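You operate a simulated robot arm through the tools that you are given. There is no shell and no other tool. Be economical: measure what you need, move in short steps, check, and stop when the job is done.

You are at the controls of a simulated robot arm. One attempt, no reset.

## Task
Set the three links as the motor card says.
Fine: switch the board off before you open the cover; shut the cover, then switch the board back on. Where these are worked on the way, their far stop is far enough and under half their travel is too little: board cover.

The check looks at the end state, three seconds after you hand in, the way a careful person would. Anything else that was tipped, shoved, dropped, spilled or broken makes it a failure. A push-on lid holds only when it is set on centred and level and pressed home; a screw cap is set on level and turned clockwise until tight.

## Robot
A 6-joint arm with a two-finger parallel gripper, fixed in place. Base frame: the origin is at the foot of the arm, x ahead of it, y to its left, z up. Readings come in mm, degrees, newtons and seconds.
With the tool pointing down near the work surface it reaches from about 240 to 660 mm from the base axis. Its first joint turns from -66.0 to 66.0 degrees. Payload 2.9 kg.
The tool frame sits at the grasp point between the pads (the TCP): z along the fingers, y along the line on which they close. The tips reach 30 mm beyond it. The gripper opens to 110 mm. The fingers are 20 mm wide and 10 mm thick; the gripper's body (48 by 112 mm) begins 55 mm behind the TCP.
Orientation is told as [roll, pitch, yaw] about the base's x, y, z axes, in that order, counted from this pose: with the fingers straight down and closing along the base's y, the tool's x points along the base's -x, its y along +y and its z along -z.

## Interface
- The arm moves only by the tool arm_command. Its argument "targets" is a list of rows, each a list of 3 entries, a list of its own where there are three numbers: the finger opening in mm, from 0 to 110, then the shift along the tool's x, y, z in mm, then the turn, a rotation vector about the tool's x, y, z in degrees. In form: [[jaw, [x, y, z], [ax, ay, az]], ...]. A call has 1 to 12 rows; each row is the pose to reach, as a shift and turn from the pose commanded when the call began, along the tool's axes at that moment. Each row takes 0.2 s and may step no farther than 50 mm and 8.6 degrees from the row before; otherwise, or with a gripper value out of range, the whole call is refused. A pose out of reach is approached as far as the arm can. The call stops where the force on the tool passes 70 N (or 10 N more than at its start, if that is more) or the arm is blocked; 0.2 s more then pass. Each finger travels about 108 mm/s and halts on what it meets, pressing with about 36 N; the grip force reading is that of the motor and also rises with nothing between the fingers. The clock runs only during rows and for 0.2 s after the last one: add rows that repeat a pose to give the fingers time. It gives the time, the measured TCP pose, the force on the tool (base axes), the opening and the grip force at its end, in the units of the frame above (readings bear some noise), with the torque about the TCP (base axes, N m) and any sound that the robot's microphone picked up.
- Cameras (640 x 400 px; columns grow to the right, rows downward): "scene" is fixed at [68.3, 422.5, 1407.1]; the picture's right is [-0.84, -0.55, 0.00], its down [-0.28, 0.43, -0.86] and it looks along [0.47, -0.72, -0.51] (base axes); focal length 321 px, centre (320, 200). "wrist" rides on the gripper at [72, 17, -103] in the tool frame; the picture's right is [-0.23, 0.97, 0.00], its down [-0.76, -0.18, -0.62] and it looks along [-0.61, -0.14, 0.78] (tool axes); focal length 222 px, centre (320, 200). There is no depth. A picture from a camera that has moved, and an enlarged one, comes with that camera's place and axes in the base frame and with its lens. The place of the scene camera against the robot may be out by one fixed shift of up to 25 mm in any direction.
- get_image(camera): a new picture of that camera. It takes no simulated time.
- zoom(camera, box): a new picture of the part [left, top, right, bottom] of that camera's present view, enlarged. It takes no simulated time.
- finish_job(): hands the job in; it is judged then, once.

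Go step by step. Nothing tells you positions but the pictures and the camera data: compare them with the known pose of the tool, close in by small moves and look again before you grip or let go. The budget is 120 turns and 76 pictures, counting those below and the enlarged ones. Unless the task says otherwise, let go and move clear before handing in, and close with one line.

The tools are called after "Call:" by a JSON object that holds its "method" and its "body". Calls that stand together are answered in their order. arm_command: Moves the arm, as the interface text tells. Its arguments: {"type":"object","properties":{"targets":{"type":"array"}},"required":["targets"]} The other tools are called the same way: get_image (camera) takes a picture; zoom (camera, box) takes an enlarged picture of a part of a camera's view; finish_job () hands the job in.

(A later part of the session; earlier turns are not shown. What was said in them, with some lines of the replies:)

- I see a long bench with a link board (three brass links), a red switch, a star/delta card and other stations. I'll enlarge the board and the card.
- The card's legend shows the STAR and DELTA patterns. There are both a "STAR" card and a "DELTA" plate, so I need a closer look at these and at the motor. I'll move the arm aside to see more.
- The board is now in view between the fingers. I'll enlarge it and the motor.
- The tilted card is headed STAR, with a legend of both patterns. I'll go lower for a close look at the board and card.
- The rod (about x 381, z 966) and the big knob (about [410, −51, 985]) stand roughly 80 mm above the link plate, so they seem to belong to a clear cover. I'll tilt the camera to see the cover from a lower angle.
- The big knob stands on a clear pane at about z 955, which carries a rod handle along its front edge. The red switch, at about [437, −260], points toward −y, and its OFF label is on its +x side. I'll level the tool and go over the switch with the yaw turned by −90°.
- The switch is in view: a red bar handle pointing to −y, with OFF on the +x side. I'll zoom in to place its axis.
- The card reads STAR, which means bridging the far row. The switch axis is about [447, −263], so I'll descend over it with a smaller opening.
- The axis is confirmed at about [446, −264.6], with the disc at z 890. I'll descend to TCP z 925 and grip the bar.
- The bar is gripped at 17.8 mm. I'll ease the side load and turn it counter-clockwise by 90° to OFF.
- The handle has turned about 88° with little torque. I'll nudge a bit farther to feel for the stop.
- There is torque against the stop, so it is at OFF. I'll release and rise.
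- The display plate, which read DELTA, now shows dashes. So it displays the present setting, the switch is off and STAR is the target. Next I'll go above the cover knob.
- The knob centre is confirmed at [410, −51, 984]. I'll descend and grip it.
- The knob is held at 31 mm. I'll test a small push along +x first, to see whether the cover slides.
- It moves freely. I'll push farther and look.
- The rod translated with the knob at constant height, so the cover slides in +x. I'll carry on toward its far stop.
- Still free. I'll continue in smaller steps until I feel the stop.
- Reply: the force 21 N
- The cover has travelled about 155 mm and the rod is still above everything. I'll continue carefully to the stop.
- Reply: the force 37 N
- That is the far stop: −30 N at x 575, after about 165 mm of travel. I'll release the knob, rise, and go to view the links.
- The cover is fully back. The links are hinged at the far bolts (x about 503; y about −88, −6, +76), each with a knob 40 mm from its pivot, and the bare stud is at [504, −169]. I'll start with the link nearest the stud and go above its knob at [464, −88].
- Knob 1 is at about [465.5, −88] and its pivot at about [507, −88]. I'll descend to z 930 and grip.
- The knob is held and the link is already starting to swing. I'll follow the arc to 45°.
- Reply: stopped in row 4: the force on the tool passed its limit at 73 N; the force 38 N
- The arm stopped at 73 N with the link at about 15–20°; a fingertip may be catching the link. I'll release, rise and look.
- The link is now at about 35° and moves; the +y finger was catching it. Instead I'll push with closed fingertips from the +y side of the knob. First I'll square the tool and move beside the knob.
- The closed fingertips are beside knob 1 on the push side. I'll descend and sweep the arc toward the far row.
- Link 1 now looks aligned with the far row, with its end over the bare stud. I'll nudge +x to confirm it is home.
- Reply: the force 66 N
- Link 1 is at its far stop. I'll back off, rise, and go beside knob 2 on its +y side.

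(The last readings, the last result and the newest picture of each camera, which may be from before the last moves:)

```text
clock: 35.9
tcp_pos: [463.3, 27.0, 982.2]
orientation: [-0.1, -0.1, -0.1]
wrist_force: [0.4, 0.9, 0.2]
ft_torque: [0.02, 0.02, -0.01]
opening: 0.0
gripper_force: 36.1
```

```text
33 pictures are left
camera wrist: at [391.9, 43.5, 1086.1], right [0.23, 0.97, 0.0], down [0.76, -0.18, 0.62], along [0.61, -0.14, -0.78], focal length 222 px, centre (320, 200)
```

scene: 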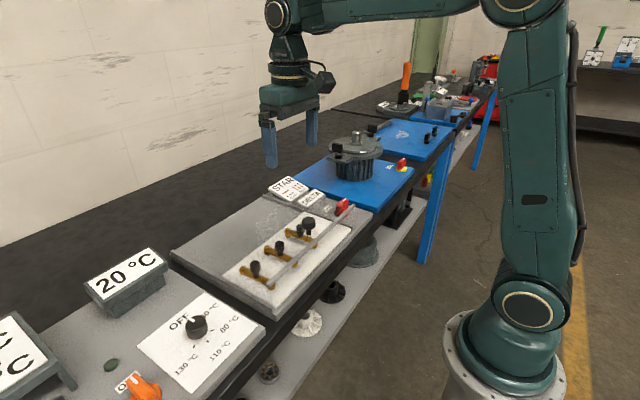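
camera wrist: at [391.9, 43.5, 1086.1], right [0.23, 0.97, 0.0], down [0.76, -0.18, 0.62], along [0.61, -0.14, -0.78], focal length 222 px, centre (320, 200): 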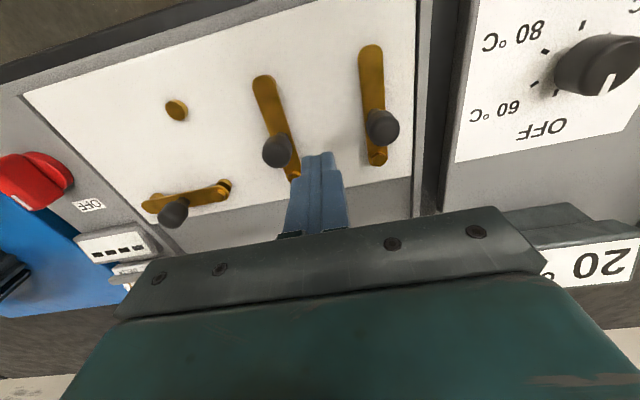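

Link 1 lies home in the far row. I'll descend beside knob 2 at about [466, −8] and sweep it around.

Call:
{"method": "arm_command", "body": {"targets": [[0, [0, 0, 27], [0, 0, 0]], [0, [0, 0, 54], [0, 0, 0]], [0, [-2, -12, 54], [0, 0, 0]], [0, [2.1, -23.5, 54], [0, 0, 0]], [0, [3.2, -35.7, 54], [0, 0, 0]], [0, [1.2, -47.7, 54], [0, 0, 0]], [0, [-3.9, -58.9, 54], [0, 0, 0]], [0, [-11.7, -68.4, 54], [0, 0, 0]], [0, [-15, -71, 54], [0, 0, 0]], [0, [-15, -71, 54], [0, 0, 0]]]}}

Call:
{"method": "get_image", "body": {"camera": "wrist"}}

```text
clock: 38.1
tcp_pos: [479.3, -46.0, 928.7]
orientation: [0.0, -0.1, -0.1]
wrist_force: [0.0, -0.3, 1.1]
ft_torque: [-0.01, -0.05, -0.04]
opening: 0.0
gripper_force: 36.1
```

```text
32 pictures are left
camera wrist: at [406.6, -29.1, 1033.1], right [0.23, 0.97, 0.0], down [0.76, -0.18, 0.62], along [0.61, -0.14, -0.78], focal length 222 px, centre (320, 200)
```

wrist: 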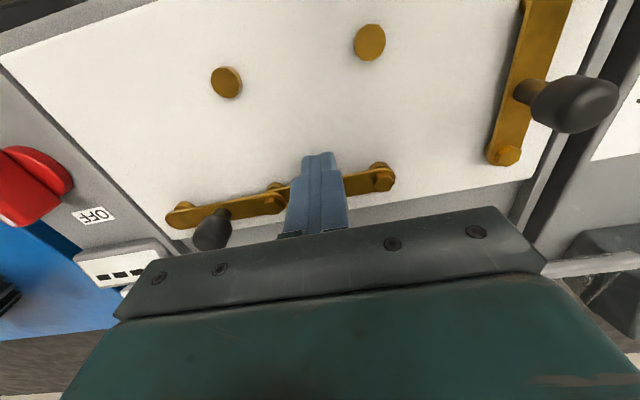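

Link 2 is nearly in line. I'll nudge it against its stop, then rise and move beside knob 3.

Call:
{"method": "arm_command", "body": {"targets": [[0, [-3, -2, 0], [0, 0, 0]], [0, [-6, -2, 0], [0, 0, 0]], [0, [-8, -2, 0], [0, 0, 0]], [0, [-8, -2, 0], [0, 0, 0]]]}}

Call:
{"method": "arm_command", "body": {"targets": [[0, [12, 0, 0], [0, 0, 0]], [0, [22, 0, 0], [0, 0, 0]], [0, [22, 0, -30], [0, 0, 0]], [0, [22, 0, -60], [0, 0, 0]], [0, [22, 40, -60], [0, 0, 0]], [0, [22, 80, -60], [0, 0, 0]], [0, [22, 120, -60], [0, 0, 0]], [0, [22, 160, -55], [0, 0, 0]], [0, [22, 160, -55], [0, 0, 0]]]}}

Call:
{"method": "get_image", "body": {"camera": "wrist"}}

```text
clock: 39.1
tcp_pos: [479.5, -46.0, 929.1]
orientation: [0.2, 1.2, 0.0]
wrist_force: [-52.3, 10.3, 24.6]
ft_torque: [-0.04, -0.74, 0.19]
opening: 0.0
gripper_force: 36.3
```

```text
clock: 41.1
tcp_pos: [467.3, 113.1, 983.4]
orientation: [-0.1, -0.2, -0.1]
wrist_force: [-0.4, 0.1, 0.0]
ft_torque: [-0.02, -0.02, 0.0]
opening: 0.0
gripper_force: 35.4
```

```text
31 pictures are left
camera wrist: at [394.3, 129.3, 1086.9], right [0.23, 0.97, 0.0], down [0.76, -0.18, 0.62], along [0.61, -0.14, -0.78], focal length 222 px, centre (320, 200)
```

wrist: 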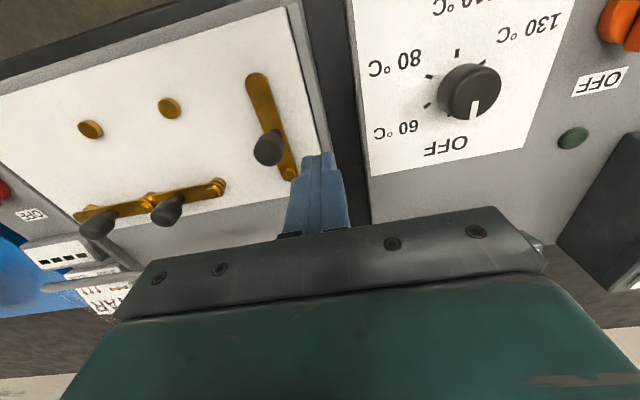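

Link 2 is home. For knob 3 I'll keep clear of the side rail and descend at y about 101, with the tips slightly higher, then sweep.

Call:
{"method": "arm_command", "body": {"targets": [[0, [1, -12, 0], [0, 0, 0]], [0, [1, -12, 25], [0, 0, 0]], [0, [1, -12, 50], [0, 0, 0]], [0, [1.8, -17, 50], [0, 0, 0]], [0, [6.1, -28.6, 50], [0, 0, 0]], [0, [7.2, -40.8, 50], [0, 0, 0]], [0, [5.2, -52.8, 50], [0, 0, 0]], [0, [0.1, -64, 50], [0, 0, 0]], [0, [-7.7, -73.5, 50], [0, 0, 0]], [0, [-13, -76, 50], [0, 0, 0]], [0, [-16, -76, 50], [0, 0, 0]], [0, [-19, -76, 50], [0, 0, 0]]]}}

Call:
{"method": "get_image", "body": {"camera": "wrist"}}

```text
clock: 43.7
tcp_pos: [478.4, 38.4, 933.3]
orientation: [0.0, 0.7, 0.0]
wrist_force: [-38.3, 0.8, 17.5]
ft_torque: [-0.1, -0.25, -0.13]
opening: 0.1
gripper_force: 35.6
```

```text
30 pictures are left
camera wrist: at [408.3, 54.0, 1038.2], right [0.23, 0.97, 0.0], down [0.77, -0.18, 0.61], along [0.6, -0.14, -0.79], focal length 222 px, centre (320, 200)
```

wrist: 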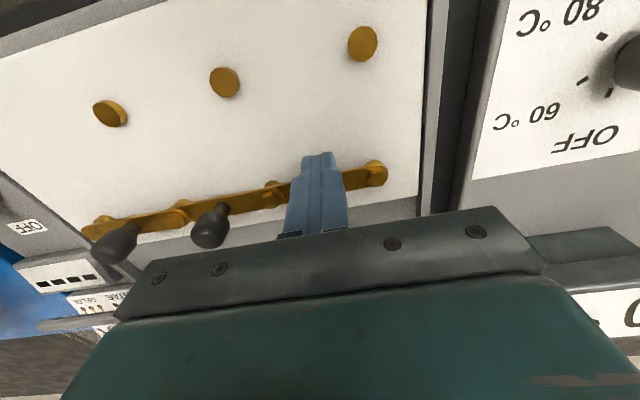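

All three links are against their stops in the far row. I'll back off, rise and check.

Call:
{"method": "arm_command", "body": {"targets": [[0, [12, 0, 0], [0, 0, 0]], [0, [24, 0, 0], [0, 0, 0]], [0, [24, 0, -35], [0, 0, 0]], [0, [24, 0, -75], [0, 0, 0]], [0, [24, -20, -115], [0, 0, 0]], [0, [24, -50, -140], [0, 0, 0]], [40, [0, -80, -140], [0, 0, 0]], [60, [0, -80, -140], [0, 0, 0]]]}}

Call:
{"method": "zoom", "body": {"camera": "scene", "box": [200, 180, 360, 280]}}

Call:
{"method": "get_image", "body": {"camera": "wrist"}}

```text
clock: 45.5
tcp_pos: [480.9, -43.7, 1074.7]
orientation: [0.0, -0.2, -0.1]
wrist_force: [-1.1, 0.2, 0.0]
ft_torque: [0.04, 0.02, -0.01]
opening: 59.9
gripper_force: 0.0
```

```text
4.00 times, centred on (280, 230) of scene
camera zoom: at [68.3, 422.5, 1407.1], right [-0.84, -0.55, 0.0], down [-0.28, 0.43, -0.86], along [0.47, -0.72, -0.51], focal length 1282 px, centre (480, 80)
```

zoom: 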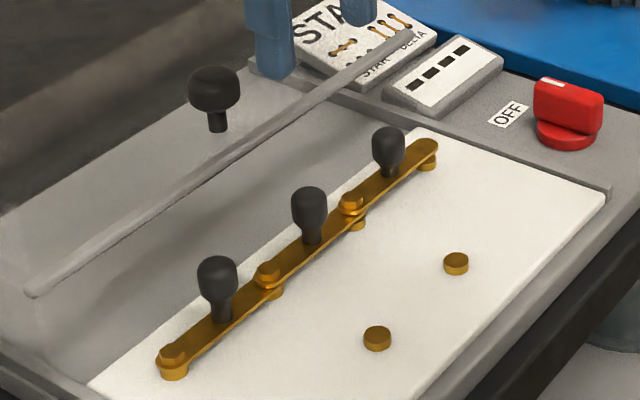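

```text
28 pictures are left
camera wrist: at [408.9, -27.9, 1178.3], right [0.23, 0.97, 0.0], down [0.76, -0.18, 0.62], along [0.61, -0.14, -0.78], focal length 222 px, centre (320, 200)
```

wrist: 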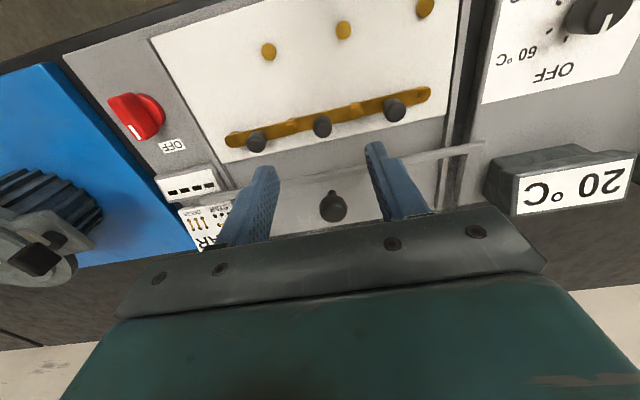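

The links now form the STAR bridge. Next I'll grip the cover knob at about [575, −50] again.

Call:
{"method": "arm_command", "body": {"targets": [[60, [-45, -6, 0], [0, 0, 0]], [60, [-94, -6, 0], [0, 0, 0]], [60, [-94, -6, 30], [0, 0, 0]], [60, [-94, -6, 60], [0, 0, 0]], [60, [-94, -6, 78], [0, 0, 0]], [60, [-94, -6, 78], [0, 0, 0]]]}}

Call:
{"method": "get_image", "body": {"camera": "wrist"}}

```text
clock: 46.9
tcp_pos: [577.6, -47.8, 996.3]
orientation: [0.0, -0.1, -0.1]
wrist_force: [0.2, 0.3, 0.9]
ft_torque: [-0.02, 0.03, -0.02]
opening: 59.8
gripper_force: 0.0
```

```text
27 pictures are left
camera wrist: at [506.3, -31.7, 1099.5], right [0.23, 0.97, 0.0], down [0.76, -0.18, 0.62], along [0.61, -0.14, -0.78], focal length 222 px, centre (320, 200)
```

wrist: 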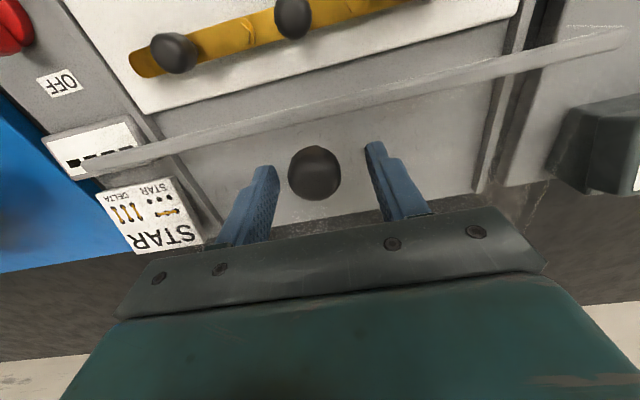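

The knob is between the fingers. I'll grip it and pull the cover back.

Call:
{"method": "arm_command", "body": {"targets": [[60, [3, -2, 0], [0, 0, 0]], [20, [3, -2, 0], [0, 0, 0]], [20, [3, -2, 0], [0, 0, 0]], [20, [3, -2, 0], [0, 0, 0]], [20, [15, -2, 0], [0, 0, 0]], [20, [30, -2, 0], [0, 0, 0]], [20, [45, -2, 0], [0, 0, 0]], [20, [60, -2, 0], [0, 0, 0]], [20, [75, -2, 0], [0, 0, 0]], [20, [90, -2, 0], [0, 0, 0]], [20, [105, -2, 0], [0, 0, 0]], [20, [120, -2, 0], [0, 0, 0]]]}}

Call:
{"method": "get_image", "body": {"camera": "wrist"}}

```text
clock: 49.5
tcp_pos: [457.8, -49.9, 995.2]
orientation: [0.0, 0.0, -0.2]
wrist_force: [-0.2, -15.7, -6.7]
ft_torque: [0.27, -0.36, 0.01]
opening: 31.3
gripper_force: 44.5
```

```text
26 pictures are left
camera wrist: at [385.7, -34.2, 1098.8], right [0.23, 0.97, 0.0], down [0.76, -0.18, 0.62], along [0.61, -0.14, -0.78], focal length 222 px, centre (320, 200)
```

wrist: 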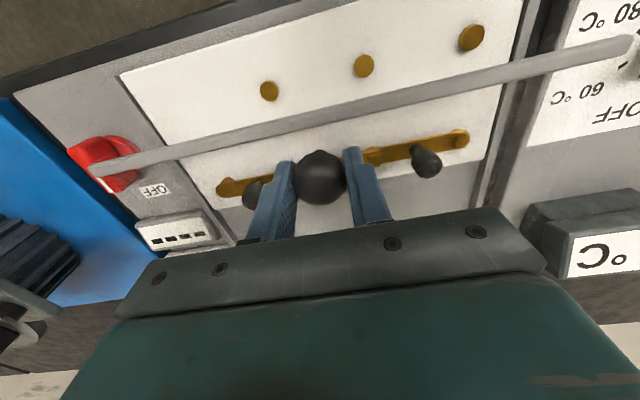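

The cover follows. I'll pull the last 50 mm or so until it meets its stop.

Call:
{"method": "arm_command", "body": {"targets": [[20, [12, 0, 0], [0, 0, 0]], [20, [24, 0, 0], [0, 0, 0]], [20, [36, 0, 0], [0, 0, 0]], [20, [44, 0, 0], [0, 0, 0]], [20, [49, 0, 0], [0, 0, 0]], [20, [52, 0, 0], [0, 0, 0]], [20, [52, 0, 0], [0, 0, 0]]]}}

```text
clock: 51.1
tcp_pos: [409.1, -49.4, 996.1]
orientation: [0.0, -0.4, 0.0]
wrist_force: [25.7, -0.3, -27.0]
ft_torque: [-0.43, -0.09, -0.01]
opening: 31.7
gripper_force: 45.3
```

The cover is back on its closed stop at x 409. I'll release, rise, and go over the switch.

Call:
{"method": "arm_command", "body": {"targets": [[20, [-3, 0, 0], [0, 0, 0]], [60, [-3, 0, 0], [0, 0, 0]], [60, [-3, 0, 0], [0, 0, 0]], [60, [-3, 0, -40], [0, 0, 0]], [60, [-10, -40, -70], [0, 0, 0]], [60, [-20, -85, -70], [0, 0, 0]], [60, [-30, -130, -70], [0, 0, 0]], [60, [-40, -175, -70], [0, 0, 0]], [60, [-40, -214, -70], [0, 0, 0]], [50, [-40, -214, -30], [0, 0, 0]], [50, [-40, -214, 10], [0, 0, 0]], [50, [-40, -214, 45], [0, 0, 0]]]}}

Call:
{"method": "get_image", "body": {"camera": "wrist"}}

Call:
{"method": "zoom", "body": {"camera": "scene", "box": [180, 180, 360, 293]}}

```text
refused: row 5 steps farther than a row can; nothing moved
```

```text
25 pictures are left
camera wrist: at [335.7, -34.6, 1099.3], right [0.23, 0.97, 0.0], down [0.76, -0.18, 0.63], along [0.61, -0.14, -0.78], focal length 222 px, centre (320, 200)
```

wrist: 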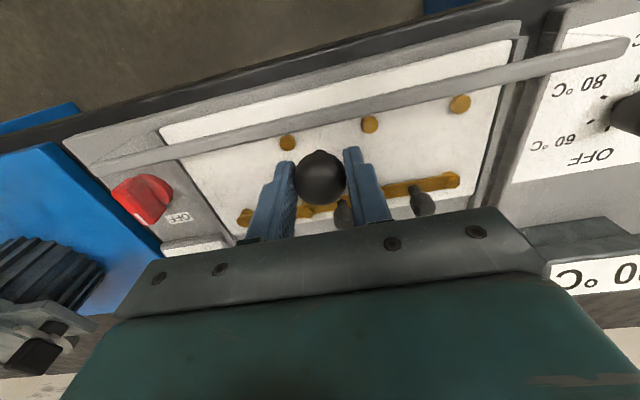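

```text
3.54 times, centred on (270, 236) of scene
camera zoom: at [69.3, 422.5, 1407.1], right [-0.84, -0.55, 0.0], down [-0.28, 0.43, -0.86], along [0.47, -0.72, -0.51], focal length 1135 px, centre (497, 71)
```

zoom: 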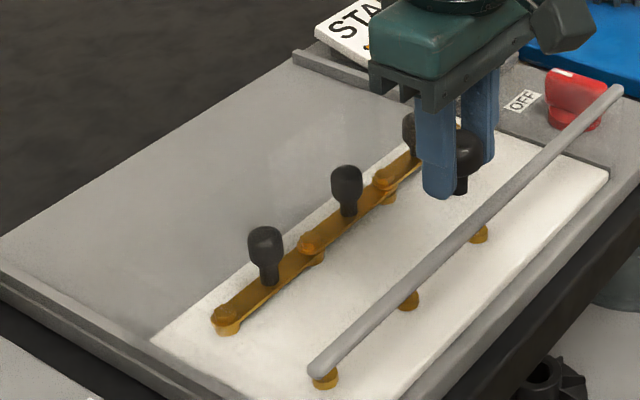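

One row stepped too far, so the call was refused and nothing moved. The cover is seen closed, and I'll retry with shorter steps.

Call:
{"method": "arm_command", "body": {"targets": [[20, [-3, 0, 0], [0, 0, 0]], [60, [-3, 0, 0], [0, 0, 0]], [60, [-3, 0, 0], [0, 0, 0]], [60, [-3, 0, -40], [0, 0, 0]], [60, [-3, 0, -75], [0, 0, 0]], [60, [-10, -43, -75], [0, 0, 0]], [60, [-20, -86, -75], [0, 0, 0]], [60, [-30, -129, -75], [0, 0, 0]], [60, [-40, -172, -75], [0, 0, 0]], [60, [-40, -214, -75], [0, 0, 0]], [60, [-40, -214, -40], [0, 0, 0]], [60, [-40, -214, -40], [0, 0, 0]]]}}

Call:
{"method": "get_image", "body": {"camera": "wrist"}}

```text
clock: 53.7
tcp_pos: [447.3, -263.6, 1034.3]
orientation: [0.1, -0.2, -0.1]
wrist_force: [0.1, -0.4, 0.4]
ft_torque: [0.0, 0.0, 0.04]
opening: 60.1
gripper_force: 0.2
```

```text
23 pictures are left
camera wrist: at [375.9, -247.6, 1138.2], right [0.23, 0.97, 0.0], down [0.76, -0.18, 0.62], along [0.61, -0.14, -0.78], focal length 222 px, centre (320, 200)
```

wrist: 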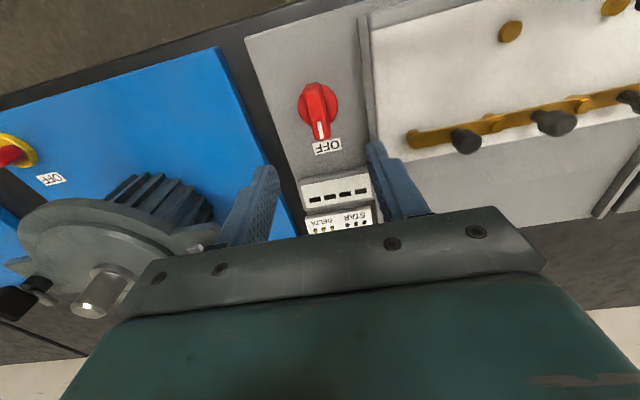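

I'm over the switch, which is still OFF. I'll descend and grip the bar.

Call:
{"method": "arm_command", "body": {"targets": [[50, [1, -1, 40], [0, 0, 0]], [50, [1, -1, 80], [0, 0, 0]], [50, [1, -1, 109], [0, 0, 0]], [50, [1, -1, 109], [0, 0, 0]], [10, [1, -1, 109], [0, 0, 0]], [10, [1, -1, 109], [0, 0, 0]], [10, [1, -1, 109], [0, 0, 0]]]}}

```text
clock: 55.3
tcp_pos: [446.9, -264.9, 925.0]
orientation: [-0.1, -0.1, -0.1]
wrist_force: [0.1, 0.2, -5.1]
ft_torque: [-0.03, -0.85, -0.01]
opening: 17.8
gripper_force: 45.3
```

The bar is gripped. I'll turn it clockwise by 90° to ON.

Call:
{"method": "arm_command", "body": {"targets": [[10, [0, 0, 0], [0, 0, 8.2]], [10, [0, 0, 0], [0, 0, 16.4]], [10, [0, 0, 0], [0, 0, 24.6]], [10, [0, 0, 0], [0, 0, 32.8]], [10, [0, 0, 0], [0, 0, 41]], [10, [0, 0, 0], [0, 0, 49.2]], [10, [0, 0, 0], [0, 0, 57.4]], [10, [0, 0, 0], [0, 0, 65.6]], [10, [0, 0, 0], [0, 0, 73.8]], [10, [0, 0, 0], [0, 0, 82]], [10, [0, 0, 0], [0, 0, 90]], [10, [0, 0, 0], [0, 0, 93]]]}}

Call:
{"method": "get_image", "body": {"camera": "wrist"}}

```text
clock: 57.9
tcp_pos: [444.7, -265.4, 925.8]
orientation: [0.0, 0.1, -93.1]
wrist_force: [5.9, -16.2, -24.1]
ft_torque: [-0.12, 0.0, 1.06]
opening: 18.7
gripper_force: 46.0
```

```text
22 pictures are left
camera wrist: at [465.9, -195.6, 1030.4], right [0.96, -0.28, 0.0], down [-0.22, -0.75, 0.62], along [-0.17, -0.6, -0.78], focal length 222 px, centre (320, 200)
```

wrist: 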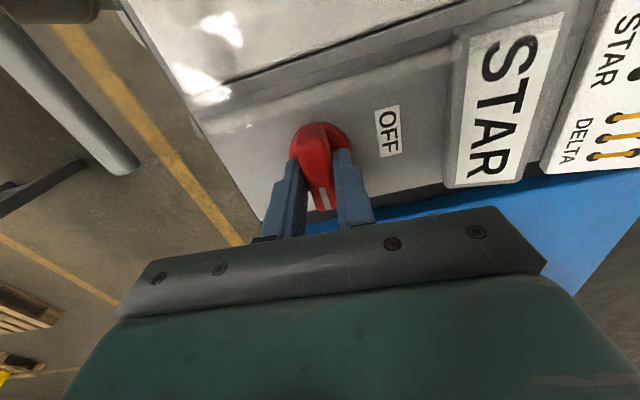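

The display now reads STAR and the switch is against its ON stop. I'll release it and rise clear.

Call:
{"method": "arm_command", "body": {"targets": [[10, [0, 0, 0], [0, 0, -3]], [55, [0, 0, 0], [0, 0, -3]], [55, [0, 0, 0], [0, 0, -3]], [55, [0, 0, -40], [0, 0, -3]], [55, [0, 0, -85], [0, 0, -3]], [55, [0, 0, -130], [0, 0, -3]], [55, [0, 0, -175], [0, 0, -3]], [55, [0, 0, -200], [0, 0, -3]], [55, [0, 0, -200], [0, 0, -3]]]}}

Call:
{"method": "zoom", "body": {"camera": "scene", "box": [180, 170, 360, 283]}}

Call:
{"method": "get_image", "body": {"camera": "wrist"}}

```text
clock: 59.9
tcp_pos: [444.1, -264.7, 1129.8]
orientation: [0.0, 0.0, -90.1]
wrist_force: [-0.3, -0.3, -0.1]
ft_torque: [-0.01, -0.02, 0.02]
opening: 55.0
gripper_force: 0.0
```

```text
3.54 times, centred on (270, 226) of scene
camera zoom: at [68.3, 422.5, 1407.1], right [-0.84, -0.55, 0.0], down [-0.28, 0.43, -0.86], along [0.47, -0.72, -0.51], focal length 1135 px, centre (497, 106)
```

zoom: 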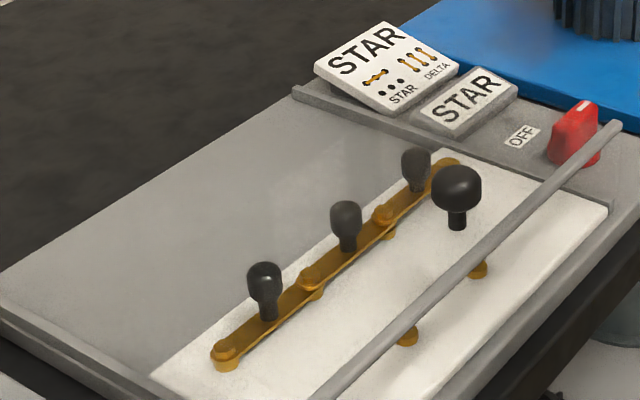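

```text
20 pictures are left
camera wrist: at [461.6, -193.7, 1232.4], right [0.97, -0.23, 0.0], down [-0.18, -0.76, 0.62], along [-0.14, -0.61, -0.78], focal length 222 px, centre (320, 200)
```

wrist: 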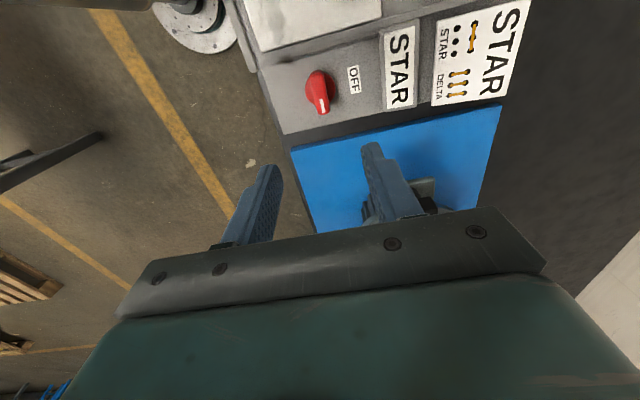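

The links are in STAR, the cover is shut, the switch is on and the arm is clear, so I'm handing in.

Call:
{"method": "finish_job", "body": {}}

```text
The job is handed in.
```

The three links are set to STAR as the motor card says. I switched the board off before opening the cover, then shut the cover and switched it back on. The display now reads STAR.
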